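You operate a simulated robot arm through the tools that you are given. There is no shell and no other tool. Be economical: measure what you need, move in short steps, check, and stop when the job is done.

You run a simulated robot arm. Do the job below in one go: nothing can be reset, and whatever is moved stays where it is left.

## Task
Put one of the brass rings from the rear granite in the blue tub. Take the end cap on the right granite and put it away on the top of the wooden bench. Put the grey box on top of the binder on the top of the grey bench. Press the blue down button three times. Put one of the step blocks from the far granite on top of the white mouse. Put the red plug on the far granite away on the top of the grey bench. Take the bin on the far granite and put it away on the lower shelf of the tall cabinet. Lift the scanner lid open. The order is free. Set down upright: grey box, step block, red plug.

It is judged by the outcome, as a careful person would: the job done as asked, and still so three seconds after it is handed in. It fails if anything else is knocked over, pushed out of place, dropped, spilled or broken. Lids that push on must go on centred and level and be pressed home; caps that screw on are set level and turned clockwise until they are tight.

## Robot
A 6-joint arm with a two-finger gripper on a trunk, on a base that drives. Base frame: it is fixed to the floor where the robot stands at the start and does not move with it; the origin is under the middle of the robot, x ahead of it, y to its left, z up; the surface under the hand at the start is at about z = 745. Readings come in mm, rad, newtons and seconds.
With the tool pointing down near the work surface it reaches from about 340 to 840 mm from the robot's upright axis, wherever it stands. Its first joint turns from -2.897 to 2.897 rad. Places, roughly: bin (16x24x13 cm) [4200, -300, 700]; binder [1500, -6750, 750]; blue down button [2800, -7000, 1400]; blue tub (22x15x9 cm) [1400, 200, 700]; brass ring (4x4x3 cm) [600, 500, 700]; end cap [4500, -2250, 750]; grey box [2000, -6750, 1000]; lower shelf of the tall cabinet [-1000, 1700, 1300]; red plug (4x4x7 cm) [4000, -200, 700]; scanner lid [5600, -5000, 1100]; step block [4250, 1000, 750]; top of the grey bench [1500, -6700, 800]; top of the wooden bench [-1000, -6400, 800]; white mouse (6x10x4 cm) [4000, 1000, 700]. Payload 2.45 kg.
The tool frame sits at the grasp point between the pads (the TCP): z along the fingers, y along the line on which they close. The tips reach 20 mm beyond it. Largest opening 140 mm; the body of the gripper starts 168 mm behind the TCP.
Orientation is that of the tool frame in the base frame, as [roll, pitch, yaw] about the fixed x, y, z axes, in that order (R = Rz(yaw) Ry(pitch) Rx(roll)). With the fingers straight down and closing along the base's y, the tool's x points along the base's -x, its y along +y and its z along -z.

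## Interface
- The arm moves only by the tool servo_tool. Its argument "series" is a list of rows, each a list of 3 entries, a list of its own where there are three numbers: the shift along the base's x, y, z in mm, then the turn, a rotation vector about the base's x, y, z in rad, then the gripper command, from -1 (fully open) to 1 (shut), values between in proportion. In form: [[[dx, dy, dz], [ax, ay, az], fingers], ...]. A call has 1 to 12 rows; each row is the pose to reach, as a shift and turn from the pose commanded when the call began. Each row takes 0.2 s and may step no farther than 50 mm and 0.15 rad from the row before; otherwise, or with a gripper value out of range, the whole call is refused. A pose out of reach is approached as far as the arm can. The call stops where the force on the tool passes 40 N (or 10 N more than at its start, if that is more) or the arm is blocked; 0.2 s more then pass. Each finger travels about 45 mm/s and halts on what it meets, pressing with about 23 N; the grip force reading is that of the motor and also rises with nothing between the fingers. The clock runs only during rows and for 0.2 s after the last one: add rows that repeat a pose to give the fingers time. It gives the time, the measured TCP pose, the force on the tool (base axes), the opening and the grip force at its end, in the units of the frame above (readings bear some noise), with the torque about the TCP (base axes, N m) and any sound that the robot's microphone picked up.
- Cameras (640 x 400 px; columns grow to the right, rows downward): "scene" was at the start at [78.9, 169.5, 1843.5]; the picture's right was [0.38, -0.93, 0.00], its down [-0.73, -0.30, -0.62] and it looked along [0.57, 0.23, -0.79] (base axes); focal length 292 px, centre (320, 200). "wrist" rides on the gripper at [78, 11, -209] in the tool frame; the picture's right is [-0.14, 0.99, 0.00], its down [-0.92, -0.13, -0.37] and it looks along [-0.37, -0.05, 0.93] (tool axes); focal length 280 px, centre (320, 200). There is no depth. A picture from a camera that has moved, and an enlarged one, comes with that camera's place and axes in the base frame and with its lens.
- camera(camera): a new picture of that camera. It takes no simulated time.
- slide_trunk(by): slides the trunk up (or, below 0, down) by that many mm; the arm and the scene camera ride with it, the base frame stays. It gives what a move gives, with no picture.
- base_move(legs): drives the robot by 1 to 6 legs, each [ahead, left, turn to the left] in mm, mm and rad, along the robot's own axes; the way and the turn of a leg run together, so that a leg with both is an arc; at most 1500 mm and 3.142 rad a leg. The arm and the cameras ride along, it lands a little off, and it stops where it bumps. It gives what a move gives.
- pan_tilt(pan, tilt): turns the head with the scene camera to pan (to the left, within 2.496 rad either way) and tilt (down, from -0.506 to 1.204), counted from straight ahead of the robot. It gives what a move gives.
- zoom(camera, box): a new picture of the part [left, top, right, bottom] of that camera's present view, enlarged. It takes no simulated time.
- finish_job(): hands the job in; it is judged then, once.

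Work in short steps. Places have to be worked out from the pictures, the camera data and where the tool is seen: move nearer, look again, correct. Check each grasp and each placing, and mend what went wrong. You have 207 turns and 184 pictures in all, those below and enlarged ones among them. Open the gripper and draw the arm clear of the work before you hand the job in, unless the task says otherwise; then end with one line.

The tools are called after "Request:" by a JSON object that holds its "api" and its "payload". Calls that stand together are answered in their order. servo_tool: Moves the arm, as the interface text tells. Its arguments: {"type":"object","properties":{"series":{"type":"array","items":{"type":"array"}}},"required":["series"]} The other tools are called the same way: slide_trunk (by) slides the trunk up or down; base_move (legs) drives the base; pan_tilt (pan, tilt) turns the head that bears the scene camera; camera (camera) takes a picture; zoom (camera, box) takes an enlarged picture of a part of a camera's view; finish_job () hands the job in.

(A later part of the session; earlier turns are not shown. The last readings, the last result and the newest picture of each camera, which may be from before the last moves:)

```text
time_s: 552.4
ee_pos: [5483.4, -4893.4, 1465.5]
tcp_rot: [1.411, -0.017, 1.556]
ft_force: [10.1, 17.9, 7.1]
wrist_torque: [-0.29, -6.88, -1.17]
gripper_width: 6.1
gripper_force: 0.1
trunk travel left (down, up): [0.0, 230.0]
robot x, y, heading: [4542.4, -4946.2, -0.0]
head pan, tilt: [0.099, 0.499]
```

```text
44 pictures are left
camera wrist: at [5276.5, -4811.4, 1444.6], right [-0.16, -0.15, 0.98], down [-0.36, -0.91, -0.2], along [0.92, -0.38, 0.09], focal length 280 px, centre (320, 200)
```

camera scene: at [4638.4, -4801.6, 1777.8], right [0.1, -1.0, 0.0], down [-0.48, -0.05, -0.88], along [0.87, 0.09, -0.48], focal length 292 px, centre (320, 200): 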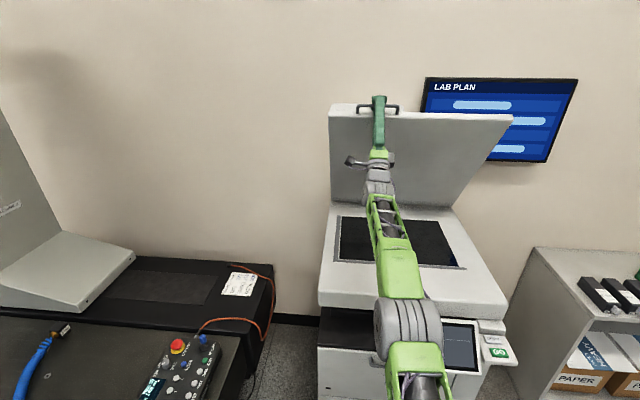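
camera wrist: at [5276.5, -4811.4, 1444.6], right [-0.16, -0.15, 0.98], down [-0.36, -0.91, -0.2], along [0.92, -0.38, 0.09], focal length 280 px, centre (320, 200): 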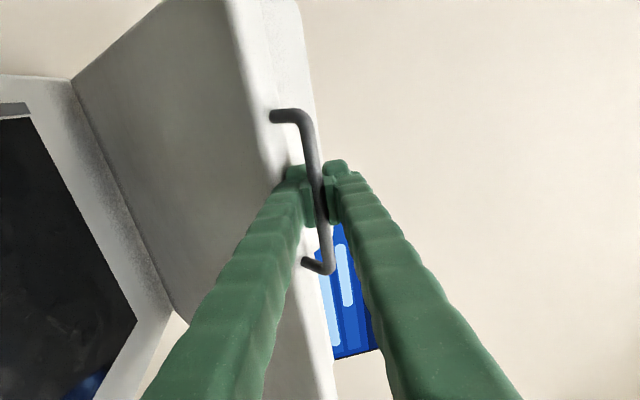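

The angle is improving. I keep lowering, pitching the tool down gently.

Request:
{"api": "servo_tool", "payload": {"series": [[[-18, 0, -24], [0, 0.02, 0], 0.9], [[-35, 0, -49], [0, 0.05, 0], 0.9], [[-50, 0, -75], [0, 0.08, 0], 0.9], [[-64, 0, -102], [0, 0.12, 0], 0.9], [[-76, 0, -130], [0, 0.16, 0], 0.9]]}}

Request:
{"api": "camera", "payload": {"camera": "wrist"}}

```text
time_s: 553.5
ee_pos: [5411.7, -4893.7, 1363.5]
tcp_rot: [1.532, -0.016, 1.558]
ft_force: [-17.0, 2.8, 11.2]
wrist_torque: [-0.16, -0.05, 0.45]
gripper_width: 6.0
gripper_force: 0.0
trunk travel left (down, up): [0.0, 230.0]
robot x, y, heading: [4541.5, -4949.0, 0.002]
head pan, tilt: [0.099, 0.499]
stopped in row 5: the force on the tool passed its limit at 43 N (the readings are from after the stop); the commanded pose is now the measured one
```

```text
43 pictures are left
camera wrist: at [5203.5, -4812.0, 1368.9], right [-0.04, -0.15, 0.99], down [-0.38, -0.91, -0.16], along [0.92, -0.38, -0.02], focal length 280 px, centre (320, 200)
```

wrist: 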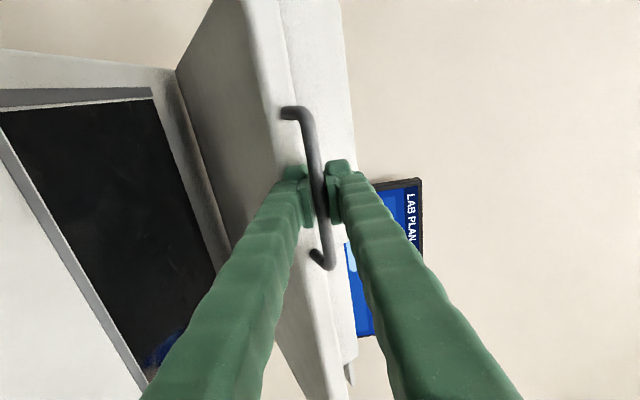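

Torque is gone; the fingers now straddle the bar properly. I open and pull straight back.

Request:
{"api": "servo_tool", "payload": {"series": [[[-5, 0, 2], [0, 0, 0], 0.9], [[-5, 0, 2], [0, 0, 0], 0.7], [[-8, 0, 2], [0, 0, 0], 0.5], [[-15, 0, 2], [0, 0, 0], 0.4], [[-30, 0, 2], [0, 0, 0], 0.4], [[-55, 0, 2], [0, 0, 0], 0.4]]}}

Request:
{"api": "camera", "payload": {"camera": "wrist"}}

```text
time_s: 554.9
ee_pos: [5360.3, -4895.6, 1361.3]
tcp_rot: [1.542, -0.018, 1.55]
ft_force: [-0.2, -0.2, 0.3]
wrist_torque: [-0.02, 0.0, -0.04]
gripper_width: 41.7
gripper_force: 0.1
trunk travel left (down, up): [0.0, 230.0]
robot x, y, heading: [4540.8, -4949.4, 0.006]
head pan, tilt: [0.099, 0.499]
```

```text
42 pictures are left
camera wrist: at [5152.4, -4813.3, 1368.2], right [-0.03, -0.15, 0.99], down [-0.38, -0.91, -0.15], along [0.92, -0.38, -0.03], focal length 280 px, centre (320, 200)
```

wrist: 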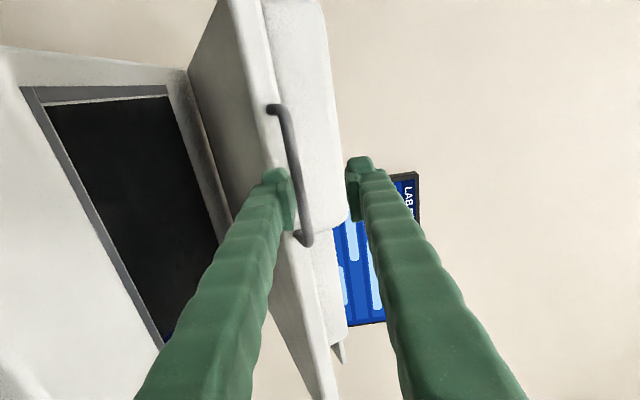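

The hand is free with zero force. I back up, close the fingers and check whether the lid holds.

Request:
{"api": "servo_tool", "payload": {"series": [[[-25, 0, 0], [0, 0, 0], 0.7], [[-50, 0, -20], [0, 0, 0], 1], [[-75, 0, -50], [0, 0, 0], 1], [[-85, 0, -90], [0, 0, 0], 1], [[-85, 0, -120], [0, 0, 0], 1], [[-85, 0, -120], [0, 0, 0], 1]]}}

Request:
{"api": "camera", "payload": {"camera": "wrist"}}

Request:
{"api": "camera", "payload": {"camera": "scene"}}

```text
time_s: 556.3
ee_pos: [5273.5, -4893.6, 1237.4]
tcp_rot: [1.543, -0.017, 1.555]
ft_force: [0.3, -0.2, -0.4]
wrist_torque: [0.03, -0.03, -0.03]
gripper_width: 0.0
gripper_force: 23.7
trunk travel left (down, up): [0.0, 230.0]
robot x, y, heading: [4541.0, -4949.3, 0.002]
head pan, tilt: [0.099, 0.499]
```

```text
41 pictures are left
camera wrist: at [5066.1, -4811.8, 1245.0], right [-0.03, -0.15, 0.99], down [-0.38, -0.91, -0.15], along [0.92, -0.38, -0.03], focal length 280 px, centre (320, 200)
```

wrist: 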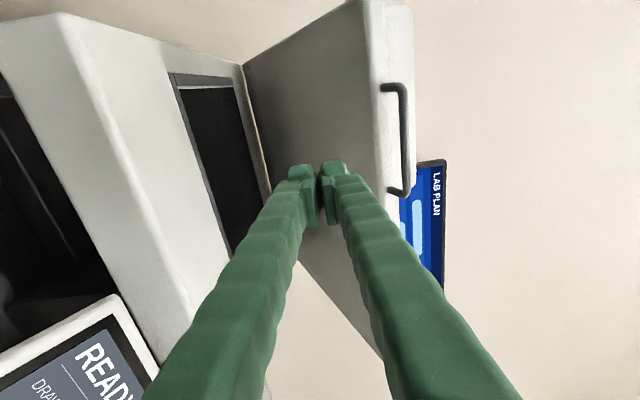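

```text
40 pictures are left
camera scene: at [4640.1, -4800.6, 1777.6], right [0.1, -0.99, 0.0], down [-0.48, -0.05, -0.88], along [0.87, 0.09, -0.48], focal length 292 px, centre (320, 200)
```

scene: 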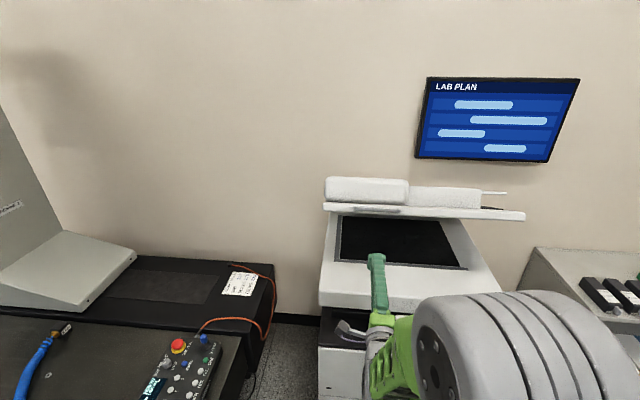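

The lid holds its position by itself at about 27°. I'll now push it up from beneath with closed fingers: base ahead 100 mm, then the hand under the lid.

Request:
{"api": "base_move", "payload": {"legs": [[100, 0, 0]]}}

Request:
{"api": "servo_tool", "payload": {"series": [[[40, 0, 0], [0, 0, 0], 1], [[75, 0, 0], [0, 0, 0], 1], [[85, 0, 30], [0, 0, 0], 1], [[100, 0, 70], [0, 0, 0], 1], [[120, 0, 110], [0, 0, 0], 1], [[145, 0, 148], [0, 0, 0], 1], [[172, 0, 184], [0, 0, 0], 1]]}}

Request:
{"api": "camera", "payload": {"camera": "scene"}}

```text
time_s: 557.5
ee_pos: [5373.2, -4894.6, 1237.7]
tcp_rot: [1.545, -0.016, 1.553]
ft_force: [0.4, 0.1, 0.2]
wrist_torque: [-0.01, -0.03, 0.0]
gripper_width: 0.0
gripper_force: 23.1
trunk travel left (down, up): [0.0, 230.0]
robot x, y, heading: [4640.4, -4953.0, 0.003]
head pan, tilt: [0.099, 0.499]
```

```text
time_s: 559.1
ee_pos: [5541.7, -4894.4, 1422.4]
tcp_rot: [1.541, -0.018, 1.551]
ft_force: [-0.7, -0.7, -0.4]
wrist_torque: [0.03, -0.04, -0.02]
gripper_width: 0.0
gripper_force: 22.5
trunk travel left (down, up): [0.0, 230.0]
robot x, y, heading: [4641.8, -4949.2, -0.004]
head pan, tilt: [0.099, 0.499]
```

```text
39 pictures are left
camera scene: at [4738.2, -4800.4, 1777.6], right [0.1, -0.99, 0.0], down [-0.48, -0.05, -0.88], along [0.87, 0.09, -0.48], focal length 292 px, centre (320, 200)
```

scene: 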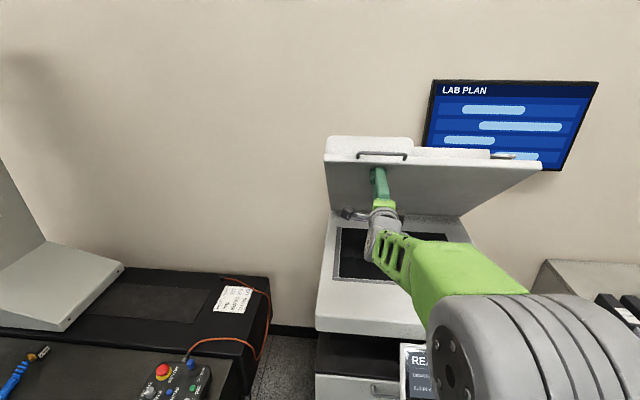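

It rises easily. I keep pushing along the arc towards the stop.

Request:
{"api": "servo_tool", "payload": {"series": [[[27, 0, 30], [0, 0, 0], 1], [[56, 0, 57], [0, 0, 0], 1], [[86, 0, 81], [0, 0, 0], 1], [[114, 0, 98], [0, 0, 0], 1], [[135, 0, 108], [0, 0, 0], 1]]}}

Request:
{"api": "camera", "payload": {"camera": "scene"}}

```text
time_s: 560.0
ee_pos: [5640.2, -4893.9, 1507.7]
tcp_rot: [1.552, -0.017, 1.554]
ft_force: [-25.2, -1.2, -4.4]
wrist_torque: [-0.02, -0.33, 0.27]
gripper_width: 0.0
gripper_force: 22.8
trunk travel left (down, up): [0.0, 230.0]
robot x, y, heading: [4640.7, -4950.9, 0.002]
head pan, tilt: [0.099, 0.499]
stopped in row 4: the force on the tool passed its limit at 178 N (the readings are from after the stop); the commanded pose is now the measured one
```

```text
38 pictures are left
camera scene: at [4733.5, -4800.7, 1777.8], right [0.1, -0.99, 0.0], down [-0.47, -0.05, -0.88], along [0.87, 0.09, -0.48], focal length 292 px, centre (320, 200)
```

scene: 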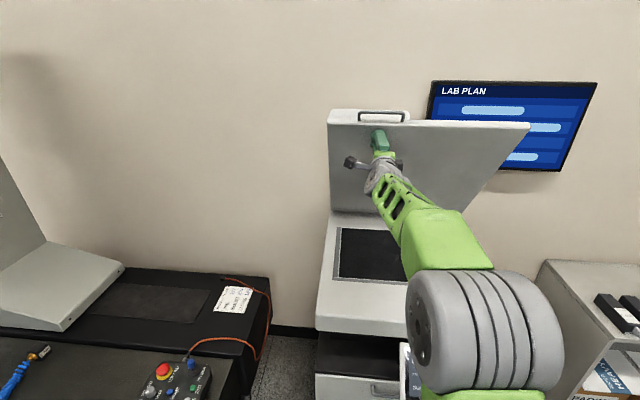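

The lid is at its stop. I withdraw the hand straight back and check that the lid stays open.

Request:
{"api": "servo_tool", "payload": {"series": [[[-30, 0, -10], [0, 0, 0], 1], [[-70, 0, -30], [0, 0, 0], 1], [[-110, 0, -55], [0, 0, 0], 1], [[-150, 0, -80], [0, 0, 0], 1], [[-190, 0, -105], [0, 0, 0], 1], [[-230, 0, -130], [0, 0, 0], 1], [[-270, 0, -150], [0, 0, 0], 1], [[-310, 0, -170], [0, 0, 0], 1], [[-350, 0, -190], [0, 0, 0], 1], [[-390, 0, -210], [0, 0, 0], 1]]}}

Request:
{"api": "camera", "payload": {"camera": "scene"}}

```text
time_s: 562.2
ee_pos: [5298.6, -4878.8, 1318.3]
tcp_rot: [1.552, -0.016, 1.553]
ft_force: [-0.3, 1.0, -0.2]
wrist_torque: [0.0, -0.01, 0.01]
gripper_width: 0.1
gripper_force: 22.9
out of reach, approached as far as the arm can: row 9, 10
trunk travel left (down, up): [0.0, 230.0]
robot x, y, heading: [4641.1, -4951.9, -0.003]
head pan, tilt: [0.099, 0.499]
```

```text
37 pictures are left
camera scene: at [4737.6, -4800.0, 1777.6], right [0.1, -0.99, 0.0], down [-0.48, -0.05, -0.88], along [0.87, 0.09, -0.48], focal length 292 px, centre (320, 200)
```

scene: 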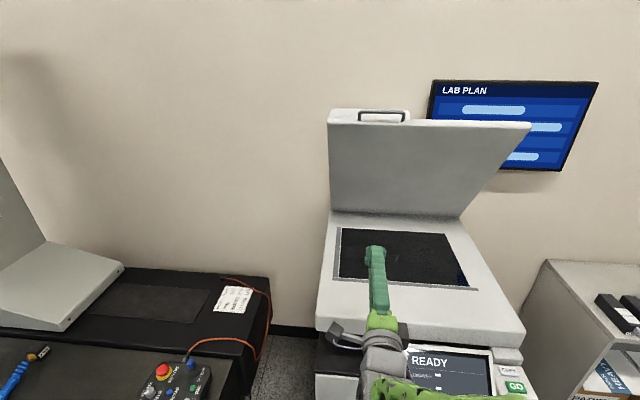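

The lid stays open. I back away, reset the trunk and return the tool to vertical by the reverse of the way it was pitched.

Request:
{"api": "base_move", "payload": {"legs": [[-350, 0, 0]]}}

Request:
{"api": "slide_trunk", "payload": {"by": 100}}

Request:
{"api": "servo_tool", "payload": {"series": [[[12, -4, -40], [0, 0, 0], 1], [[24, -8, -80], [0, 0, 0], 1], [[36, -10, -120], [0, 0, 0], 1], [[42, -10, -160], [0, 0, 0], 1]]}}

Request:
{"api": "servo_tool", "payload": {"series": [[[0, -5, -5], [0, 0.14, 0], 1], [[0, -10, -10], [0, 0.28, 0], 1], [[0, -14, -15], [0, 0.42, 0], 1], [[0, -18, -25], [0, 0.56, 0], 1], [[0, -22, -35], [0, 0.7, 0], 1], [[0, -26, -50], [0, 0.84, 0], 1], [[0, -30, -65], [0, 0.98, 0], 1], [[0, -34, -80], [0, 1.12, 0], 1], [[0, -38, -95], [0, 1.26, 0], 1], [[0, -42, -108], [0, 1.4, 0], 1], [[0, -46, -120], [0, 1.545, 0], 1]]}}

```text
time_s: 564.5
ee_pos: [4946.4, -4877.0, 1318.6]
tcp_rot: [1.553, -0.015, 1.561]
ft_force: [0.2, 0.2, 1.8]
wrist_torque: [0.0, 0.01, 0.01]
gripper_width: 0.0
gripper_force: 23.0
trunk travel left (down, up): [0.0, 230.0]
robot x, y, heading: [4291.0, -4956.4, 0.01]
head pan, tilt: [0.099, 0.499]
```

```text
time_s: 565.8
ee_pos: [4948.7, -4876.3, 1418.9]
tcp_rot: [1.556, -0.017, 1.559]
ft_force: [-1.0, -0.5, -0.3]
wrist_torque: [-0.02, 0.0, 0.0]
gripper_width: 0.0
gripper_force: 23.1
trunk travel left (down, up): [-100.0, 130.0]
robot x, y, heading: [4284.3, -4954.3, 0.005]
head pan, tilt: [0.099, 0.499]
```

```text
time_s: 566.8
ee_pos: [4989.5, -4887.8, 1256.5]
tcp_rot: [1.556, -0.015, 1.562]
ft_force: [0.7, -0.5, 0.5]
wrist_torque: [0.02, -0.03, 0.0]
gripper_width: 0.1
gripper_force: 22.9
out of reach, approached as far as the arm can: row 1
trunk travel left (down, up): [-100.0, 130.0]
robot x, y, heading: [4285.5, -4951.3, 0.005]
head pan, tilt: [0.099, 0.499]
```

```text
time_s: 569.2
ee_pos: [4965.8, -4927.2, 1108.8]
tcp_rot: [3.017, 0.188, 1.539]
ft_force: [-0.2, -0.3, -0.1]
wrist_torque: [0.06, 0.01, -0.01]
gripper_width: 0.0
gripper_force: 23.2
out of reach, approached as far as the arm can: row 6, 7, 8, 9, 10, 11
trunk travel left (down, up): [-100.0, 130.0]
robot x, y, heading: [4282.8, -4955.7, 0.008]
head pan, tilt: [0.099, 0.499]
```

Partly stuck again. I use the same trick: lean the tool back, then spin about its axis and upright it.

Request:
{"api": "servo_tool", "payload": {"series": [[[0, 0, 0], [-0.1, 0.12, 0], 1], [[0, 0, 0], [-0.2, 0.24, 0], 1], [[0, 0, 0], [-0.25, 0.36, 0], 1], [[0, 0, 0], [-0.25, 0.48, 0], 1], [[0, 0, 0], [-0.1, 0.5, 0], 1], [[0, 0, 0], [0.05, 0.5, 0], 1], [[0, 0, 0], [0.19, 0.45, 0], 1]]}}

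```text
refused: row 1 steps farther than a row can; nothing moved
```

Request:
{"api": "servo_tool", "payload": {"series": [[[0, 0, 0], [-0.09, 0.1, 0], 1], [[0, 0, 0], [-0.18, 0.2, 0], 1], [[0, 0, 0], [-0.25, 0.32, 0], 1], [[0, 0, 0], [-0.25, 0.46, 0], 1], [[0, 0, 0], [-0.12, 0.5, 0], 1], [[0, 0, 0], [0.02, 0.5, 0], 1], [[0, 0, 0], [0.15, 0.45, 0], 1], [[0, 0, 0], [0.18, 0.32, 0], 1], [[0, 0, 0], [0.18, 0.2, 0], 1], [[0, 0, 0], [0.189, 0.118, 0], 1]]}}

```text
time_s: 571.4
ee_pos: [4936.5, -4925.2, 1075.1]
tcp_rot: [3.043, 0.178, 1.54]
ft_force: [0.0, -0.2, 0.0]
wrist_torque: [0.0, -0.07, -0.01]
gripper_width: 0.0
gripper_force: 22.9
out of reach, approached as far as the arm can: row 5, 6, 7, 8, 9, 10
trunk travel left (down, up): [-100.0, 130.0]
robot x, y, heading: [4289.8, -4953.2, 0.01]
head pan, tilt: [0.099, 0.499]
```

Leaning right-and-back is reachable. From that lean I spin about the tool axis and then upright.

Request:
{"api": "servo_tool", "payload": {"series": [[[0, 0, 0], [-0.09, 0.1, 0], 1], [[0, 0, 0], [-0.18, 0.2, 0], 1], [[0, 0, 0], [-0.25, 0.32, 0], 1], [[0, 0, 0], [-0.25, 0.46, 0], 1]]}}

Request:
{"api": "servo_tool", "payload": {"series": [[[0, 0, 0], [-0.05, -0.057, -0.118], 1], [[0, 0, 0], [-0.1, -0.115, -0.235], 1], [[0, 0, 0], [-0.15, -0.172, -0.353], 1], [[0, 0, 0], [-0.2, -0.23, -0.47], 1], [[0, 0, 0], [-0.252, -0.287, -0.588], 1], [[0, 0, 0], [-0.302, -0.344, -0.706], 1], [[0, 0, 0], [-0.353, -0.402, -0.823], 1], [[0, 0, 0], [-0.403, -0.459, -0.941], 1], [[0, 0, 0], [-0.454, -0.517, -1.058], 1], [[0, 0, 0], [-0.504, -0.574, -1.176], 1]]}}

```text
time_s: 572.4
ee_pos: [4938.9, -4929.1, 1071.5]
tcp_rot: [-2.741, 0.414, 1.69]
ft_force: [0.0, 0.5, -0.8]
wrist_torque: [0.0, 0.03, -0.02]
gripper_width: 0.0
gripper_force: 23.0
trunk travel left (down, up): [-100.0, 130.0]
robot x, y, heading: [4288.3, -4947.7, 0.007]
head pan, tilt: [0.099, 0.499]
```

```text
time_s: 574.6
ee_pos: [4937.7, -4927.8, 1071.3]
tcp_rot: [2.744, 0.451, 0.105]
ft_force: [-0.4, 0.1, 0.0]
wrist_torque: [-0.03, 0.0, -0.01]
gripper_width: 0.4
gripper_force: 23.2
trunk travel left (down, up): [-100.0, 130.0]
robot x, y, heading: [4286.6, -4953.2, 0.009]
head pan, tilt: [0.099, 0.499]
```

Now upright from here.

Request:
{"api": "servo_tool", "payload": {"series": [[[0, 0, 0], [0.09, -0.076, 0], 1], [[0, 0, 0], [0.18, -0.152, 0], 1], [[0, 0, 0], [0.27, -0.229, 0], 1], [[0, 0, 0], [0.362, -0.305, 0], 1], [[0, 0, 0], [0.453, -0.381, 0], 1], [[0, 0, 0], [0.453, -0.381, 0], 1]]}}

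```text
time_s: 576.0
ee_pos: [4911.5, -4930.8, 1036.3]
tcp_rot: [2.968, -0.046, 0.205]
ft_force: [0.1, -0.4, -0.2]
wrist_torque: [0.03, 0.01, 0.05]
gripper_width: 0.0
gripper_force: 22.6
out of reach, approached as far as the arm can: row 2, 3, 4, 5, 6
trunk travel left (down, up): [-100.0, 130.0]
robot x, y, heading: [4287.6, -4958.1, 0.009]
head pan, tilt: [0.099, 0.499]
```

Not that direction. I lean again and spin the other way, to the nominal yaw and beyond if free.

Request:
{"api": "servo_tool", "payload": {"series": [[[0, 0, 5], [-0.09, 0.1, 0], 1], [[0, 0, 10], [-0.18, 0.2, 0], 1], [[0, 0, 20], [-0.25, 0.32, 0], 1], [[0, 0, 30], [-0.25, 0.44, 0], 1]]}}

Request:
{"api": "servo_tool", "payload": {"series": [[[0, 0, 0], [0.051, 0.057, 0.121], 1], [[0, 0, 0], [0.102, 0.114, 0.242], 1], [[0, 0, 0], [0.153, 0.171, 0.363], 1], [[0, 0, 0], [0.204, 0.228, 0.484], 1], [[0, 0, 0], [0.255, 0.285, 0.605], 1], [[0, 0, 0], [0.306, 0.342, 0.726], 1], [[0, 0, 0], [0.357, 0.399, 0.847], 1], [[0, 0, 0], [0.408, 0.456, 0.968], 1], [[0, 0, 0], [0.459, 0.513, 1.089], 1], [[0, 0, 0], [0.51, 0.57, 1.21], 1], [[0, 0, 0], [0.561, 0.627, 1.331], 1], [[0, 0, 0], [0.612, 0.684, 1.452], 1]]}}

Request:
{"api": "servo_tool", "payload": {"series": [[[0, 0, 0], [0.051, 0.057, 0.121], 1], [[0, 0, 0], [0.102, 0.114, 0.242], 1], [[0, 0, 0], [0.153, 0.171, 0.363], 1], [[0, 0, 0], [0.204, 0.228, 0.484], 1], [[0, 0, 0], [0.255, 0.285, 0.605], 1], [[0, 0, 0], [0.306, 0.342, 0.726], 1], [[0, 0, 0], [0.357, 0.399, 0.847], 1], [[0, 0, 0], [0.408, 0.456, 0.968], 1], [[0, 0, 0], [0.459, 0.513, 1.089], 1]]}}

```text
time_s: 577.0
ee_pos: [4912.5, -4931.0, 1069.2]
tcp_rot: [2.803, 0.435, 0.173]
ft_force: [0.1, -0.3, -0.2]
wrist_torque: [0.04, 0.04, 0.04]
gripper_width: 0.2
gripper_force: 22.4
trunk travel left (down, up): [-100.0, 130.0]
robot x, y, heading: [4285.5, -4954.1, 0.011]
head pan, tilt: [0.099, 0.499]
```

```text
time_s: 579.6
ee_pos: [4911.5, -4930.8, 1068.6]
tcp_rot: [-2.628, 0.209, 2.014]
ft_force: [-0.4, 0.5, 0.8]
wrist_torque: [0.0, -0.01, -0.01]
gripper_width: 0.0
gripper_force: 22.7
trunk travel left (down, up): [-100.0, 130.0]
robot x, y, heading: [4286.3, -4949.1, 0.008]
head pan, tilt: [0.099, 0.499]
```

```text
time_s: 581.6
ee_pos: [4910.7, -4929.8, 1069.1]
tcp_rot: [-2.739, -0.433, -3.126]
ft_force: [0.2, 0.3, -0.3]
wrist_torque: [-0.01, -0.01, 0.01]
gripper_width: 0.0
gripper_force: 22.8
trunk travel left (down, up): [-100.0, 130.0]
robot x, y, heading: [4284.2, -4954.9, 0.011]
head pan, tilt: [0.099, 0.499]
```

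Free all along. Upright attempt at the nominal yaw.

Request:
{"api": "servo_tool", "payload": {"series": [[[0, 0, 0], [0.084, -0.08, 0], 1], [[0, 0, 0], [0.169, -0.161, 0], 1], [[0, 0, 0], [0.253, -0.242, 0], 1], [[0, 0, 0], [0.338, -0.322, 0], 1], [[0, 0, 0], [0.422, -0.403, 0], 1], [[0, 0, 0], [0.422, -0.403, 0], 1]]}}

```text
time_s: 583.0
ee_pos: [4896.5, -4949.6, 1046.4]
tcp_rot: [-2.935, -0.054, -3.031]
ft_force: [-0.1, 0.4, -0.7]
wrist_torque: [0.02, 0.03, 0.01]
gripper_width: 0.1
gripper_force: 23.9
out of reach, approached as far as the arm can: row 2, 3, 4, 5, 6
trunk travel left (down, up): [-100.0, 130.0]
robot x, y, heading: [4286.1, -4952.7, 0.008]
head pan, tilt: [0.099, 0.499]
```

I try going the other way round: forward, left, back, then upright.

Request:
{"api": "servo_tool", "payload": {"series": [[[0, 0, 5], [0, -0.13, 0], 1], [[0, 0, 10], [0, -0.26, 0], 1], [[0, 0, 15], [0, -0.4, 0], 1], [[0, 0, 20], [0.13, -0.4, 0], 1], [[0, 0, 20], [0.26, -0.4, 0], 1], [[0, 0, 20], [0.4, -0.4, 0], 1], [[0, 0, 20], [0.53, -0.4, 0], 1], [[0, 0, 20], [0.62, -0.4, 0], 1]]}}

Request:
{"api": "servo_tool", "payload": {"series": [[[0, 0, 0], [0, 0.14, 0], 1], [[0, 0, 0], [0, 0.28, 0], 1], [[0, 0, 0], [0, 0.42, 0], 1], [[0, 0, 0], [0, 0.56, 0], 1], [[0, 0, 0], [0, 0.7, 0], 1]]}}

```text
time_s: 584.8
ee_pos: [4895.6, -4949.2, 1067.4]
tcp_rot: [-3.026, 0.357, -3.046]
ft_force: [0.4, -0.3, 0.6]
wrist_torque: [-0.02, -0.01, 0.01]
gripper_width: 0.0
gripper_force: 22.9
out of reach, approached as far as the arm can: row 5, 6, 7, 8
trunk travel left (down, up): [-100.0, 130.0]
robot x, y, heading: [4290.5, -4952.6, 0.008]
head pan, tilt: [0.099, 0.499]
```

```text
time_s: 586.0
ee_pos: [4876.5, -4995.5, 1042.7]
tcp_rot: [-2.888, -0.299, -3.074]
ft_force: [0.3, 0.1, -0.5]
wrist_torque: [0.0, 0.04, -0.02]
gripper_width: 0.0
gripper_force: 23.1
out of reach, approached as far as the arm can: row 1, 2, 3, 4, 5
trunk travel left (down, up): [-100.0, 130.0]
robot x, y, heading: [4285.2, -4954.3, 0.009]
head pan, tilt: [0.099, 0.499]
```

I replicate the sequence that worked before: lower, lean right 0.41/back 0.21 at nominal yaw, spin −1.4, then upright.

Request:
{"api": "servo_tool", "payload": {"series": [[[0, 10, -30], [-0.06, -0.03, 0], 1], [[0, 20, -60], [-0.12, -0.06, 0], 1], [[0, 30, -90], [-0.17, -0.09, 0], 1]]}}

Request:
{"api": "servo_tool", "payload": {"series": [[[0, 0, 0], [-0.0276, -0.0605, -0.129], 1], [[0, 0, 0], [-0.0551, -0.121, -0.258], 1], [[0, 0, 0], [-0.0827, -0.1814, -0.387], 1], [[0, 0, 0], [-0.1102, -0.2419, -0.516], 1], [[0, 0, 0], [-0.1378, -0.3023, -0.645], 1], [[0, 0, 0], [-0.1653, -0.3628, -0.773], 1], [[0, 0, 0], [-0.1929, -0.4233, -0.902], 1], [[0, 0, 0], [-0.2204, -0.4837, -1.031], 1], [[0, 0, 0], [-0.248, -0.5442, -1.16], 1], [[0, 0, 0], [-0.2755, -0.6047, -1.289], 1]]}}

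Request:
{"api": "servo_tool", "payload": {"series": [[[0, 0, 0], [0.108, -0.049, 0], 1], [[0, 0, 0], [0.216, -0.098, 0], 1], [[0, 0, 0], [0.325, -0.148, 0], 1], [[0, 0, 0], [0.433, -0.197, 0], 1], [[0, 0, 0], [0.433, -0.197, 0], 1]]}}

```text
time_s: 586.8
ee_pos: [4875.3, -4964.5, 954.2]
tcp_rot: [-2.708, -0.212, -3.122]
ft_force: [-0.2, 0.1, 0.4]
wrist_torque: [-0.02, 0.0, 0.0]
gripper_width: 0.2
gripper_force: 23.0
trunk travel left (down, up): [-100.0, 130.0]
robot x, y, heading: [4288.1, -4952.6, 0.007]
head pan, tilt: [0.099, 0.499]
```

```text
time_s: 589.0
ee_pos: [4875.1, -4964.9, 952.3]
tcp_rot: [-2.848, 0.39, 1.813]
ft_force: [0.3, -0.6, 1.1]
wrist_torque: [0.01, -0.02, -0.01]
gripper_width: 0.0
gripper_force: 22.7
trunk travel left (down, up): [-100.0, 130.0]
robot x, y, heading: [4286.8, -4956.2, 0.01]
head pan, tilt: [0.099, 0.499]
```

```text
time_s: 590.2
ee_pos: [4852.9, -4966.1, 928.3]
tcp_rot: [3.122, 0.106, 1.758]
ft_force: [-0.8, 0.3, 0.1]
wrist_torque: [0.01, 0.09, 0.02]
gripper_width: 0.0
gripper_force: 22.9
out of reach, approached as far as the arm can: row 3, 4, 5
trunk travel left (down, up): [-100.0, 130.0]
robot x, y, heading: [4288.8, -4951.6, 0.008]
head pan, tilt: [0.099, 0.499]
```

Very close (lean only 0.1). I command vertical while spinning further in the same direction.

Request:
{"api": "servo_tool", "payload": {"series": [[[0, 0, 0], [0.1, 0.04, 0], 1], [[0, 0, 0], [0.1, 0.04, -0.14], 1], [[0, 0, 0], [0.1, 0.04, -0.28], 1], [[0, 0, 0], [0.1, 0.04, -0.42], 1], [[0, 0, 0], [0.1, 0.04, -0.56], 1], [[0, 0, 0], [0.1, 0.04, -0.7], 1], [[0, 0, 0], [0.1, 0.04, -0.84], 1]]}}

Request:
{"api": "servo_tool", "payload": {"series": [[[0, 0, 0], [0, 0, 0.14], 1], [[0, 0, 0], [0, 0, 0.28], 1], [[0, 0, 0], [0, 0, 0.42], 1], [[0, 0, 0], [0, 0, 0.56], 1], [[0, 0, 0], [0, 0, 0.7], 1], [[0, 0, 0], [0, 0, 0.84], 1], [[0, 0, 0], [0, 0, 0.98], 1], [[0, 0, 0], [0, 0, 1.12], 1], [[0, 0, 0], [0, 0, 1.26], 1], [[0, 0, 0], [0, 0, 1.4], 1]]}}

```text
time_s: 591.8
ee_pos: [4827.8, -4969.9, 908.2]
tcp_rot: [3.082, 0.073, 0.916]
ft_force: [0.3, 0.0, -0.5]
wrist_torque: [0.02, 0.0, 0.03]
gripper_width: 0.0
gripper_force: 23.0
out of reach, approached as far as the arm can: row 1, 2, 3, 4, 5, 6, 7
trunk travel left (down, up): [-100.0, 130.0]
robot x, y, heading: [4287.7, -4954.5, 0.011]
head pan, tilt: [0.099, 0.499]
```

```text
time_s: 594.0
ee_pos: [4820.2, -4967.6, 900.0]
tcp_rot: [3.092, 0.1, 2.322]
ft_force: [-0.1, 0.1, 0.3]
wrist_torque: [-0.01, 0.01, 0.02]
gripper_width: 0.1
gripper_force: 23.2
out of reach, approached as far as the arm can: row 8, 9, 10
trunk travel left (down, up): [-100.0, 130.0]
robot x, y, heading: [4285.7, -4955.9, 0.008]
head pan, tilt: [0.099, 0.499]
```

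New idea: from a forward lean, rotate the whole tool about the vertical by +π. That uses only the forearm roll and carries the bend from forward via left to back.

Request:
{"api": "servo_tool", "payload": {"series": [[[20, 0, 30], [0, -0.13, 0], 1], [[40, 0, 60], [0, -0.26, 0], 1], [[60, 0, 85], [0, -0.3, 0], 1]]}}

Request:
{"api": "servo_tool", "payload": {"series": [[[0, 0, 0], [0, 0, 0.14], 1], [[0, 0, 0], [0, 0, 0.28], 1], [[0, 0, 0], [0, 0, 0.42], 1], [[0, 0, 0], [0, 0, 0.56], 1], [[0, 0, 0], [0, 0, 0.7], 1], [[0, 0, 0], [0, 0, 0.84], 1], [[0, 0, 0], [0, 0, 0.98], 1], [[0, 0, 0], [0, 0, 1.12], 1], [[0, 0, 0], [0, 0, 1.26], 1], [[0, 0, 0], [0, 0, 1.4], 1], [[0, 0, 0], [0, 0, 1.54], 1]]}}

Request:
{"api": "servo_tool", "payload": {"series": [[[0, 0, 0], [0, 0, 0.14], 1], [[0, 0, 0], [0, 0, 0.28], 1], [[0, 0, 0], [0, 0, 0.42], 1], [[0, 0, 0], [0, 0, 0.56], 1], [[0, 0, 0], [0, 0, 0.7], 1], [[0, 0, 0], [0, 0, 0.84], 1], [[0, 0, 0], [0, 0, 0.98], 1], [[0, 0, 0], [0, 0, 1.12], 1], [[0, 0, 0], [0, 0, 1.26], 1], [[0, 0, 0], [0, 0, 1.4], 1], [[0, 0, 0], [0, 0, 1.5], 1]]}}

```text
time_s: 594.8
ee_pos: [4881.6, -4971.1, 988.6]
tcp_rot: [2.85, 0.266, 2.283]
ft_force: [0.6, -0.1, 0.6]
wrist_torque: [0.0, -0.03, -0.01]
gripper_width: 0.0
gripper_force: 22.8
out of reach, approached as far as the arm can: row 2, 3
trunk travel left (down, up): [-100.0, 130.0]
robot x, y, heading: [4289.2, -4952.9, 0.011]
head pan, tilt: [0.099, 0.499]
```

```text
time_s: 597.2
ee_pos: [4882.5, -4972.1, 986.5]
tcp_rot: [2.856, 0.274, -2.461]
ft_force: [-0.3, 0.3, -0.1]
wrist_torque: [0.0, 0.01, 0.0]
gripper_width: 0.1
gripper_force: 23.4
trunk travel left (down, up): [-100.0, 130.0]
robot x, y, heading: [4287.0, -4950.6, 0.006]
head pan, tilt: [0.099, 0.499]
```

```text
time_s: 599.6
ee_pos: [4881.4, -4971.9, 987.1]
tcp_rot: [2.856, 0.274, -0.962]
ft_force: [0.9, 0.1, 0.2]
wrist_torque: [0.03, 0.0, 0.03]
gripper_width: 0.3
gripper_force: 23.2
trunk travel left (down, up): [-100.0, 130.0]
robot x, y, heading: [4288.3, -4952.1, 0.009]
head pan, tilt: [0.099, 0.499]
```

That worked — the tool now leans back freely. I bring it upright.

Request:
{"api": "servo_tool", "payload": {"series": [[[0, 0, 0], [-0.013, -0.097, 0], 1], [[0, 0, 0], [-0.027, -0.195, 0], 1], [[0, 0, 0], [-0.04, -0.292, 0], 1], [[0, 0, 0], [-0.053, -0.389, 0], 1], [[0, 0, 0], [-0.053, -0.389, 0], 1]]}}

Request:
{"api": "servo_tool", "payload": {"series": [[[0, 0, 0], [0, 0, -0.14], 1], [[0, 0, 0], [0, 0, -0.28], 1], [[0, 0, 0], [0, 0, -0.42], 1], [[0, 0, 0], [0, 0, -0.56], 1], [[0, 0, 0], [0, 0, -0.7], 1], [[0, 0, 0], [0, 0, -0.84], 1], [[0, 0, 0], [0, 0, -0.98], 1], [[0, 0, 0], [0, 0, -1.12], 1], [[0, 0, 0], [0, 0, -1.26], 1], [[0, 0, 0], [0, 0, -1.4], 1], [[0, 0, 0], [0, 0, -1.54], 1]]}}

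```text
time_s: 600.8
ee_pos: [4883.1, -4972.3, 985.8]
tcp_rot: [3.141, 0.0, -0.922]
ft_force: [-1.0, -0.6, 0.6]
wrist_torque: [-0.02, 0.01, -0.02]
gripper_width: 0.2
gripper_force: 23.1
trunk travel left (down, up): [-100.0, 130.0]
robot x, y, heading: [4291.0, -4951.0, 0.01]
head pan, tilt: [0.099, 0.499]
```

```text
time_s: 603.2
ee_pos: [4881.7, -4971.7, 985.7]
tcp_rot: [3.141, 0.002, -2.466]
ft_force: [0.0, -0.5, 0.3]
wrist_torque: [0.02, 0.0, -0.01]
gripper_width: 0.0
gripper_force: 23.2
trunk travel left (down, up): [-100.0, 130.0]
robot x, y, heading: [4290.2, -4952.3, 0.011]
head pan, tilt: [0.099, 0.499]
```

The arm is back to normal. I finish the yaw, retract, and drive back up the corridor to the north end of the right granite for the end cap (round disc near (4592, −2238)).

Request:
{"api": "servo_tool", "payload": {"series": [[[-25, 4, 8], [0, 0, -0.135], 0], [[-50, 8, 16], [0, 0, -0.27], -0.3], [[-75, 12, 24], [0, 0, -0.405], -0.3], [[-100, 16, 32], [0, 0, -0.54], -0.3], [[-130, 20, 40], [0, 0, -0.675], -0.3]]}}

Request:
{"api": "base_move", "payload": {"legs": [[-900, 0, 0], [0, 1500, 0], [0, 1500, 0], [0, 500, 0], [1190, 0, 0], [0, 0, -1.57]]}}

Request:
{"api": "pan_tilt", "payload": {"pan": 0.1, "tilt": 0.9}}

Request:
{"api": "camera", "payload": {"camera": "scene"}}

```text
time_s: 604.4
ee_pos: [4749.6, -4951.7, 1028.0]
tcp_rot: [3.141, 0.003, -3.14]
ft_force: [0.0, -0.7, 0.0]
wrist_torque: [0.0, -0.04, 0.0]
gripper_width: 91.0
gripper_force: 0.0
trunk travel left (down, up): [-100.0, 130.0]
robot x, y, heading: [4285.5, -4955.8, 0.005]
head pan, tilt: [0.099, 0.499]
```

```text
time_s: 644.6
ee_pos: [5024.5, -1490.4, 1024.6]
tcp_rot: [3.141, -0.025, 3.135]
ft_force: [-3.6, 0.0, -0.7]
wrist_torque: [-0.08, -0.14, 0.19]
gripper_width: 91.0
gripper_force: 0.1
trunk travel left (down, up): [-100.0, 130.0]
robot x, y, heading: [4573.6, -1484.5, -0.008]
head pan, tilt: [0.099, 0.499]
stopped in leg 5: the force on the tool passed its limit at 46 N (the readings are from after the stop); the commanded pose is now the measured one
```

```text
time_s: 645.5
ee_pos: [5024.0, -1490.2, 1024.5]
tcp_rot: [3.141, -0.025, 3.136]
ft_force: [-6.7, 0.9, -3.8]
wrist_torque: [-0.28, -0.31, 0.4]
gripper_width: 90.7
gripper_force: 0.1
trunk travel left (down, up): [-100.0, 130.0]
robot x, y, heading: [4574.7, -1484.3, -0.008]
head pan, tilt: [0.099, 0.901]
```

```text
36 pictures are left
camera scene: at [4657.6, -1335.5, 1843.7], right [0.09, -1.0, 0.0], down [-0.78, -0.07, -0.62], along [0.62, 0.06, -0.78], focal length 292 px, centre (320, 200)
```

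scene: 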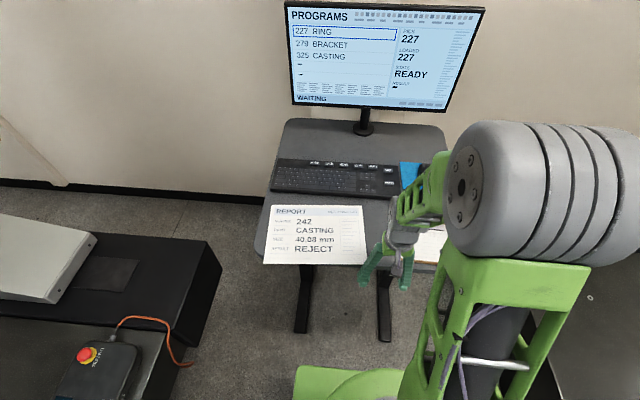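

The hand bumped the edge of a computer stand. I back off straight away and check it.

Request:
{"api": "base_move", "payload": {"legs": [[-250, 0, 0], [0, 0, -1.56]]}}

Request:
{"api": "pan_tilt", "payload": {"pan": 1.4, "tilt": 0.7}}

Request:
{"api": "camera", "payload": {"camera": "scene"}}

Request:
{"api": "pan_tilt", "payload": {"pan": 0.3, "tilt": 0.9}}

Request:
{"api": "camera", "payload": {"camera": "scene"}}

```text
time_s: 651.1
ee_pos: [4321.9, -1935.2, 1024.4]
tcp_rot: [3.141, -0.023, 1.582]
ft_force: [-0.1, 0.9, 0.8]
wrist_torque: [0.0, 0.01, 0.0]
gripper_width: 91.2
gripper_force: 0.1
trunk travel left (down, up): [-100.0, 130.0]
robot x, y, heading: [4318.9, -1479.0, -1.559]
head pan, tilt: [0.099, 0.901]
```

```text
time_s: 652.6
ee_pos: [4321.6, -1934.5, 1025.2]
tcp_rot: [3.141, -0.022, 1.58]
ft_force: [1.1, 0.3, -0.1]
wrist_torque: [-0.06, 0.0, 0.01]
gripper_width: 90.9
gripper_force: 0.1
trunk travel left (down, up): [-100.0, 130.0]
robot x, y, heading: [4322.1, -1482.6, -1.564]
head pan, tilt: [1.4, 0.7]
```

```text
35 pictures are left
camera scene: at [4544.5, -1503.6, 1859.8], right [-0.16, -0.99, 0.0], down [-0.64, 0.11, -0.76], along [0.75, -0.12, -0.64], focal length 292 px, centre (320, 200)
```

scene: 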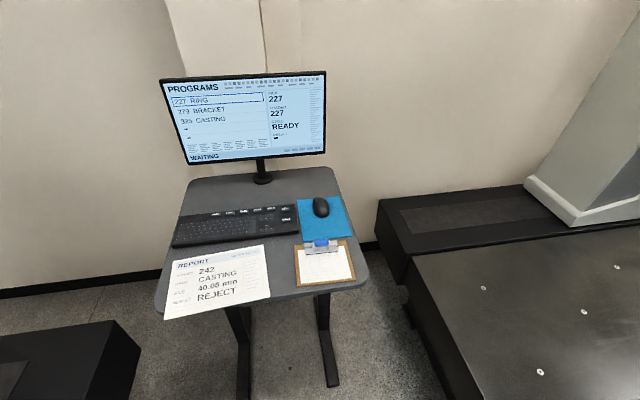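

```text
time_s: 653.9
ee_pos: [4322.4, -1934.2, 1024.1]
tcp_rot: [-3.141, -0.023, 1.582]
ft_force: [-0.3, 0.0, 0.2]
wrist_torque: [0.02, -0.01, -0.02]
gripper_width: 91.1
gripper_force: 0.0
trunk travel left (down, up): [-100.0, 130.0]
robot x, y, heading: [4321.4, -1484.8, -1.563]
head pan, tilt: [0.3, 0.901]
```

```text
34 pictures are left
camera scene: at [4483.6, -1561.7, 1843.7], right [-0.95, -0.3, 0.0], down [-0.24, 0.75, -0.62], along [0.19, -0.59, -0.78], focal length 292 px, centre (320, 200)
```

scene: 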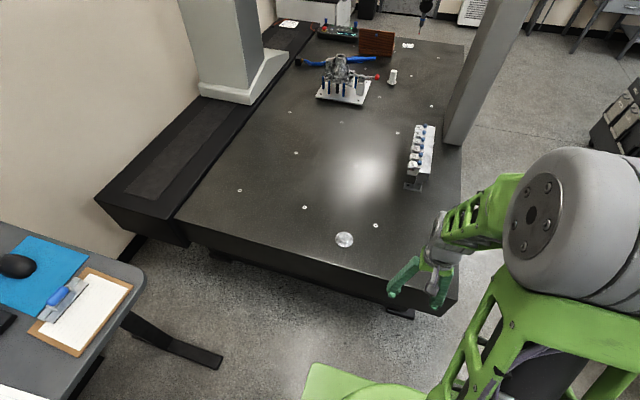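

The stand looks undisturbed. I zoom on the end cap on the granite.

Request:
{"api": "zoom", "payload": {"camera": "scene", "box": [304, 209, 384, 269]}}

```text
6.67 times, centred on (344, 239) of scene
camera zoom: at [4483.6, -1561.7, 1843.7], right [-0.95, -0.3, 0.0], down [-0.24, 0.75, -0.62], along [0.19, -0.59, -0.78], focal length 1946 px, centre (160, -60)
```

zoom: 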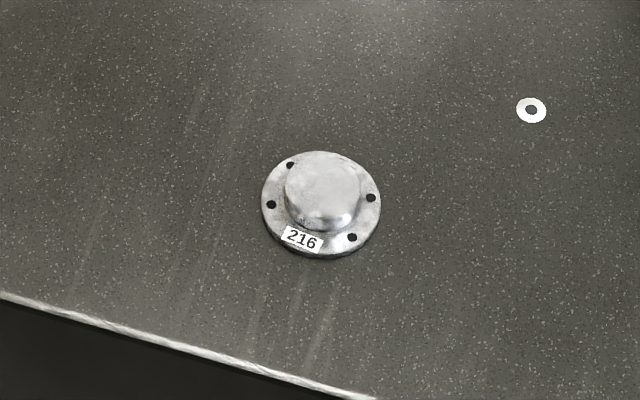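

It's a flanged cap (flange ≈80 mm, boss ≈50 mm). I drive alongside and bring the hand over it.

Request:
{"api": "base_move", "payload": {"legs": [[0, 262, 0], [190, 0, -0.008]]}}

Request:
{"api": "servo_tool", "payload": {"series": [[[0, -30, -35], [0, 0, 0], -0.2], [[0, -60, -70], [0, 0, 0], -0.2], [[0, -70, -110], [0, 0, 0], -0.2], [[0, -80, -150], [0, 0, 0], -0.2]]}}

Request:
{"api": "camera", "payload": {"camera": "wrist"}}

```text
time_s: 658.0
ee_pos: [4585.4, -2122.2, 1023.8]
tcp_rot: [3.14, -0.023, 1.567]
ft_force: [0.2, -0.6, 0.0]
wrist_torque: [0.08, -0.02, -0.01]
gripper_width: 90.8
gripper_force: 0.1
trunk travel left (down, up): [-100.0, 130.0]
robot x, y, heading: [4586.8, -1665.7, -1.573]
head pan, tilt: [0.3, 0.901]
```

```text
time_s: 659.0
ee_pos: [4584.9, -2202.9, 875.7]
tcp_rot: [-3.141, -0.023, 1.568]
ft_force: [-0.2, 0.2, -0.2]
wrist_torque: [0.01, 0.0, 0.02]
gripper_width: 84.3
gripper_force: 0.0
trunk travel left (down, up): [-100.0, 130.0]
robot x, y, heading: [4591.6, -1670.4, -1.579]
head pan, tilt: [0.3, 0.901]
```

```text
32 pictures are left
camera wrist: at [4596.2, -2130.1, 1086.9], right [0.99, -0.14, 0.0], down [-0.13, -0.93, 0.35], along [-0.05, -0.34, -0.94], focal length 280 px, centre (320, 200)
```

wrist: 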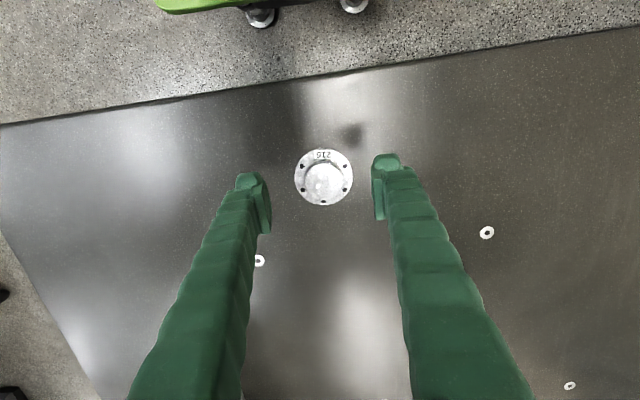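

Cap centre ≈ (4587, −2232). I descend to grip the boss just above the flange.

Request:
{"api": "servo_tool", "payload": {"series": [[[2, -20, -30], [0, 0, 0], -0.2], [[2, -29, -70], [0, 0, 0], -0.2], [[2, -29, -110], [0, 0, 0], -0.2], [[2, -29, -134], [0, 0, 0], -0.2], [[2, -29, -134], [0, 0, 0], 1], [[2, -29, -134], [0, 0, 0], 1], [[2, -29, -134], [0, 0, 0], 1], [[2, -29, -134], [0, 0, 0], 1]]}}

Request:
{"api": "camera", "payload": {"camera": "wrist"}}

```text
time_s: 660.8
ee_pos: [4588.4, -2230.6, 741.9]
tcp_rot: [3.142, -0.025, 1.567]
ft_force: [0.2, -0.8, -0.3]
wrist_torque: [-0.01, -0.01, 0.0]
gripper_width: 48.3
gripper_force: 23.0
trunk travel left (down, up): [-100.0, 130.0]
robot x, y, heading: [4593.2, -1667.1, -1.575]
head pan, tilt: [0.3, 0.901]
```

```text
31 pictures are left
camera wrist: at [4598.9, -2157.9, 953.6], right [0.99, -0.14, 0.0], down [-0.13, -0.93, 0.35], along [-0.05, -0.34, -0.94], focal length 280 px, centre (320, 200)
```

wrist: 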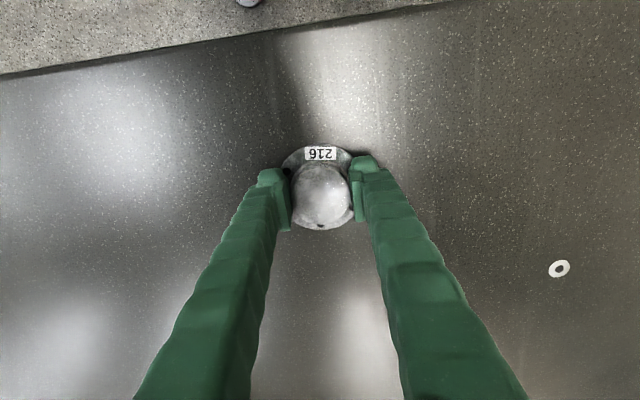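

Gripped (48 mm). I lift, retract and start the long drive to the wooden bench.

Request:
{"api": "servo_tool", "payload": {"series": [[[0, 0, 45], [0, 0, 0], 1], [[0, 0, 90], [0, 0, 0], 1], [[0, 10, 135], [0, 0, 0], 1], [[0, 25, 175], [0, 0, 0], 1], [[0, 45, 215], [0, 0, 0], 1], [[0, 70, 250], [0, 0, 0], 1], [[0, 100, 275], [0, 0, 0], 1], [[0, 110, 280], [0, 0, 0], 1]]}}

Request:
{"api": "base_move", "payload": {"legs": [[-150, 0, 0], [0, -1150, 0], [1490, 0, 0], [1490, 0, 0], [1130, 0, 0], [0, -1490, 0]]}}

Request:
{"api": "camera", "payload": {"camera": "wrist"}}

```text
time_s: 662.6
ee_pos: [4586.8, -2123.4, 1021.2]
tcp_rot: [-3.141, -0.024, 1.567]
ft_force: [0.5, -0.1, -1.9]
wrist_torque: [0.01, 0.01, 0.01]
gripper_width: 48.6
gripper_force: 22.8
trunk travel left (down, up): [-100.0, 130.0]
robot x, y, heading: [4595.8, -1665.8, -1.576]
head pan, tilt: [0.3, 0.901]
```

```text
time_s: 706.5
ee_pos: [1865.0, -6133.4, 1021.8]
tcp_rot: [3.142, -0.025, 1.616]
ft_force: [-0.3, 0.1, -2.1]
wrist_torque: [0.0, 0.01, -0.01]
gripper_width: 48.3
gripper_force: 23.5
trunk travel left (down, up): [-100.0, 130.0]
robot x, y, heading: [1848.7, -5681.3, -1.533]
head pan, tilt: [0.3, 0.901]
```

```text
30 pictures are left
camera wrist: at [1873.3, -6060.6, 1232.1], right [1.0, -0.09, 0.0], down [-0.09, -0.93, 0.35], along [-0.04, -0.34, -0.94], focal length 280 px, centre (320, 200)
```

wrist: 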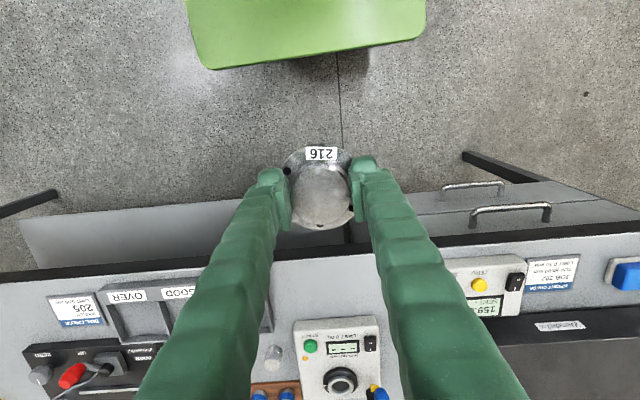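

Still held firmly. Continue west past the grey bench and turn to face the wooden bench.

Request:
{"api": "base_move", "payload": {"legs": [[0, -1490, -0.037], [0, -300, 0], [0, 0, -1.57], [0, 500, 0]]}}

Request:
{"api": "pan_tilt", "payload": {"pan": 0.15, "tilt": 0.75}}

Request:
{"api": "camera", "payload": {"camera": "scene"}}

```text
time_s: 730.9
ee_pos: [-403.6, -6234.3, 1020.4]
tcp_rot: [3.142, -0.023, 0.036]
ft_force: [0.8, -0.4, -1.7]
wrist_torque: [0.04, -0.02, 0.0]
gripper_width: 48.5
gripper_force: 22.6
trunk travel left (down, up): [-100.0, 130.0]
robot x, y, heading: [50.7, -6221.8, -3.106]
head pan, tilt: [0.3, 0.901]
```

```text
time_s: 731.6
ee_pos: [-401.5, -6233.3, 1020.6]
tcp_rot: [3.141, -0.024, 0.037]
ft_force: [0.1, 0.1, -2.1]
wrist_torque: [-0.02, -0.01, -0.01]
gripper_width: 48.3
gripper_force: 23.0
trunk travel left (down, up): [-100.0, 130.0]
robot x, y, heading: [50.1, -6217.7, -3.11]
head pan, tilt: [0.15, 0.75]
```

```text
29 pictures are left
camera scene: at [-36.4, -6373.8, 1855.5], right [-0.18, 0.98, 0.0], down [0.67, 0.13, -0.73], along [-0.72, -0.13, -0.68], focal length 292 px, centre (320, 200)
```

scene: 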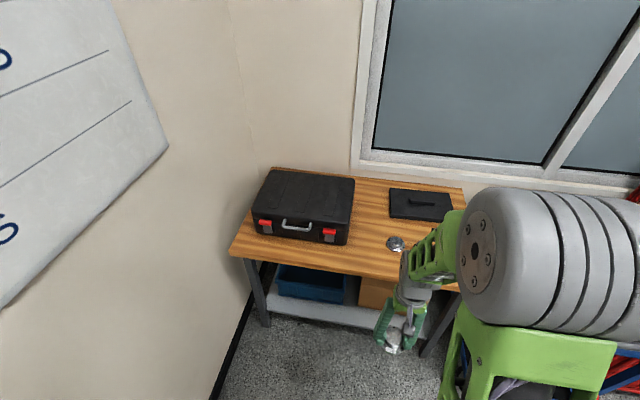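

The bench has a free spot near (−930, −6295), between the toolbox and another cap. I drive up and bring the cap over it.

Request:
{"api": "base_move", "payload": {"legs": [[400, 0, -0.03]]}}

Request:
{"api": "servo_tool", "payload": {"series": [[[-30, -13, -10], [0, 0, 0], 1], [[-60, -26, -20], [0, 0, 0], 1], [[-90, -38, -35], [0, 0, 0], 1], [[-115, -45, -60], [0, 0, 0], 1]]}}

Request:
{"api": "camera", "payload": {"camera": "wrist"}}

```text
time_s: 734.1
ee_pos: [-800.3, -6228.6, 1019.9]
tcp_rot: [-3.14, -0.024, 0.007]
ft_force: [-1.2, -0.1, -1.5]
wrist_torque: [-0.02, -0.07, -0.01]
gripper_width: 48.2
gripper_force: 22.9
trunk travel left (down, up): [-100.0, 130.0]
robot x, y, heading: [-347.2, -6229.9, -3.135]
head pan, tilt: [0.15, 0.75]
```

```text
time_s: 735.1
ee_pos: [-916.4, -6272.7, 960.1]
tcp_rot: [-3.141, -0.025, 0.009]
ft_force: [0.2, -0.5, -1.9]
wrist_torque: [-0.02, -0.02, -0.02]
gripper_width: 48.6
gripper_force: 22.9
trunk travel left (down, up): [-100.0, 130.0]
robot x, y, heading: [-349.6, -6226.4, -3.142]
head pan, tilt: [0.15, 0.75]
```

```text
28 pictures are left
camera wrist: at [-844.7, -6282.7, 1171.8], right [-0.13, -0.99, 0.0], down [-0.93, 0.12, 0.35], along [-0.34, 0.05, -0.94], focal length 280 px, centre (320, 200)
```

wrist: 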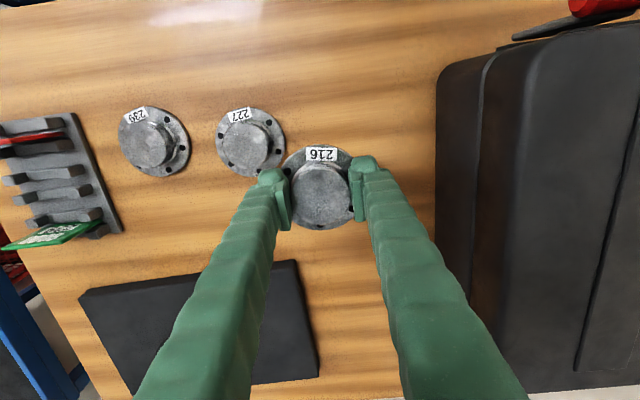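

Caps 230 and 227 stand in a row; I set ours beside them at about (−890, −6300), lowering carefully.

Request:
{"api": "servo_tool", "payload": {"series": [[[26, -27, -10], [0, 0, 0], 1], [[26, -27, -40], [0, 0, 0], 1], [[26, -27, -65], [0, 0, 0], 1], [[26, -27, -75], [0, 0, 0], 1]]}}

Request:
{"api": "servo_tool", "payload": {"series": [[[0, 0, -4], [0, 0, 0], 1], [[0, 0, -8], [0, 0, 0], 1], [[0, 0, -12], [0, 0, 0], 1]]}}

Request:
{"api": "camera", "payload": {"camera": "wrist"}}

```text
time_s: 736.1
ee_pos: [-890.3, -6298.1, 884.8]
tcp_rot: [-3.141, -0.025, 0.007]
ft_force: [0.4, -1.2, -2.3]
wrist_torque: [0.0, 0.03, -0.01]
gripper_width: 48.5
gripper_force: 23.1
trunk travel left (down, up): [-100.0, 130.0]
robot x, y, heading: [-348.8, -6228.4, -3.137]
head pan, tilt: [0.15, 0.75]
```

```text
time_s: 736.9
ee_pos: [-889.1, -6298.6, 875.0]
tcp_rot: [3.141, -0.024, 0.006]
ft_force: [-0.1, 0.0, -2.1]
wrist_torque: [0.0, 0.0, 0.01]
gripper_width: 48.4
gripper_force: 22.7
trunk travel left (down, up): [-100.0, 130.0]
robot x, y, heading: [-347.6, -6225.2, -3.143]
head pan, tilt: [0.15, 0.75]
```

```text
27 pictures are left
camera wrist: at [-816.2, -6309.4, 1085.4], right [-0.13, -0.99, 0.0], down [-0.93, 0.12, 0.35], along [-0.34, 0.05, -0.94], focal length 280 px, centre (320, 200)
```

wrist: 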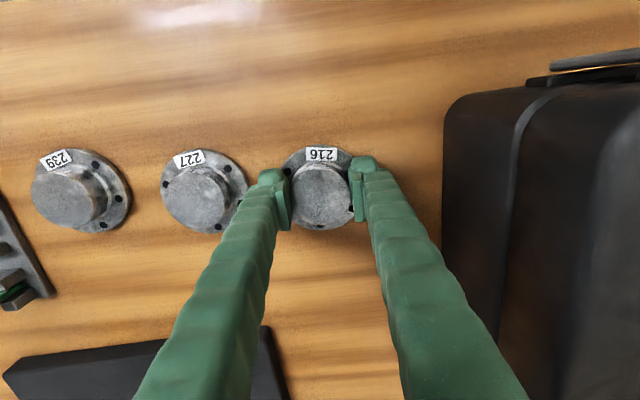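

Continue down in small steps until contact.

Request:
{"api": "servo_tool", "payload": {"series": [[[0, 0, -3], [0, 0, 0], 1], [[0, 0, -6], [0, 0, 0], 1]]}}

Request:
{"api": "servo_tool", "payload": {"series": [[[0, 0, -3], [0, 0, 0], 1], [[0, 0, -6], [0, 0, 0], 1]]}}

Request:
{"api": "servo_tool", "payload": {"series": [[[0, 0, -3], [0, 0, 0], 1], [[0, 0, -6], [0, 0, 0], 1]]}}

```text
time_s: 737.5
ee_pos: [-888.5, -6299.1, 869.1]
tcp_rot: [-3.141, -0.02, 0.006]
ft_force: [-2.0, 1.9, 16.6]
wrist_torque: [0.05, -0.09, -0.01]
gripper_width: 48.6
gripper_force: 22.7
trunk travel left (down, up): [-100.0, 130.0]
robot x, y, heading: [-350.0, -6228.0, -3.137]
head pan, tilt: [0.15, 0.75]
```

```text
time_s: 738.1
ee_pos: [-888.2, -6299.7, 866.6]
tcp_rot: [3.141, -0.023, 0.007]
ft_force: [7.1, 1.7, 22.9]
wrist_torque: [0.12, -0.2, -0.01]
gripper_width: 48.6
gripper_force: 23.1
trunk travel left (down, up): [-100.0, 130.0]
robot x, y, heading: [-344.5, -6229.0, -3.133]
head pan, tilt: [0.15, 0.75]
stopped in row 2: the force on the tool passed its limit at 47 N (the readings are from after the stop); the commanded pose is now the measured one
```

```text
time_s: 738.4
ee_pos: [-888.9, -6298.9, 867.3]
tcp_rot: [3.141, -0.019, 0.008]
ft_force: [5.3, 1.2, 20.6]
wrist_torque: [0.1, -0.04, -0.04]
gripper_width: 48.6
gripper_force: 22.6
trunk travel left (down, up): [-100.0, 130.0]
robot x, y, heading: [-349.4, -6227.4, -3.137]
head pan, tilt: [0.15, 0.75]
stopped in row 1: the force on the tool passed its limit at 44 N (the readings are from after the stop); the commanded pose is now the measured one
```

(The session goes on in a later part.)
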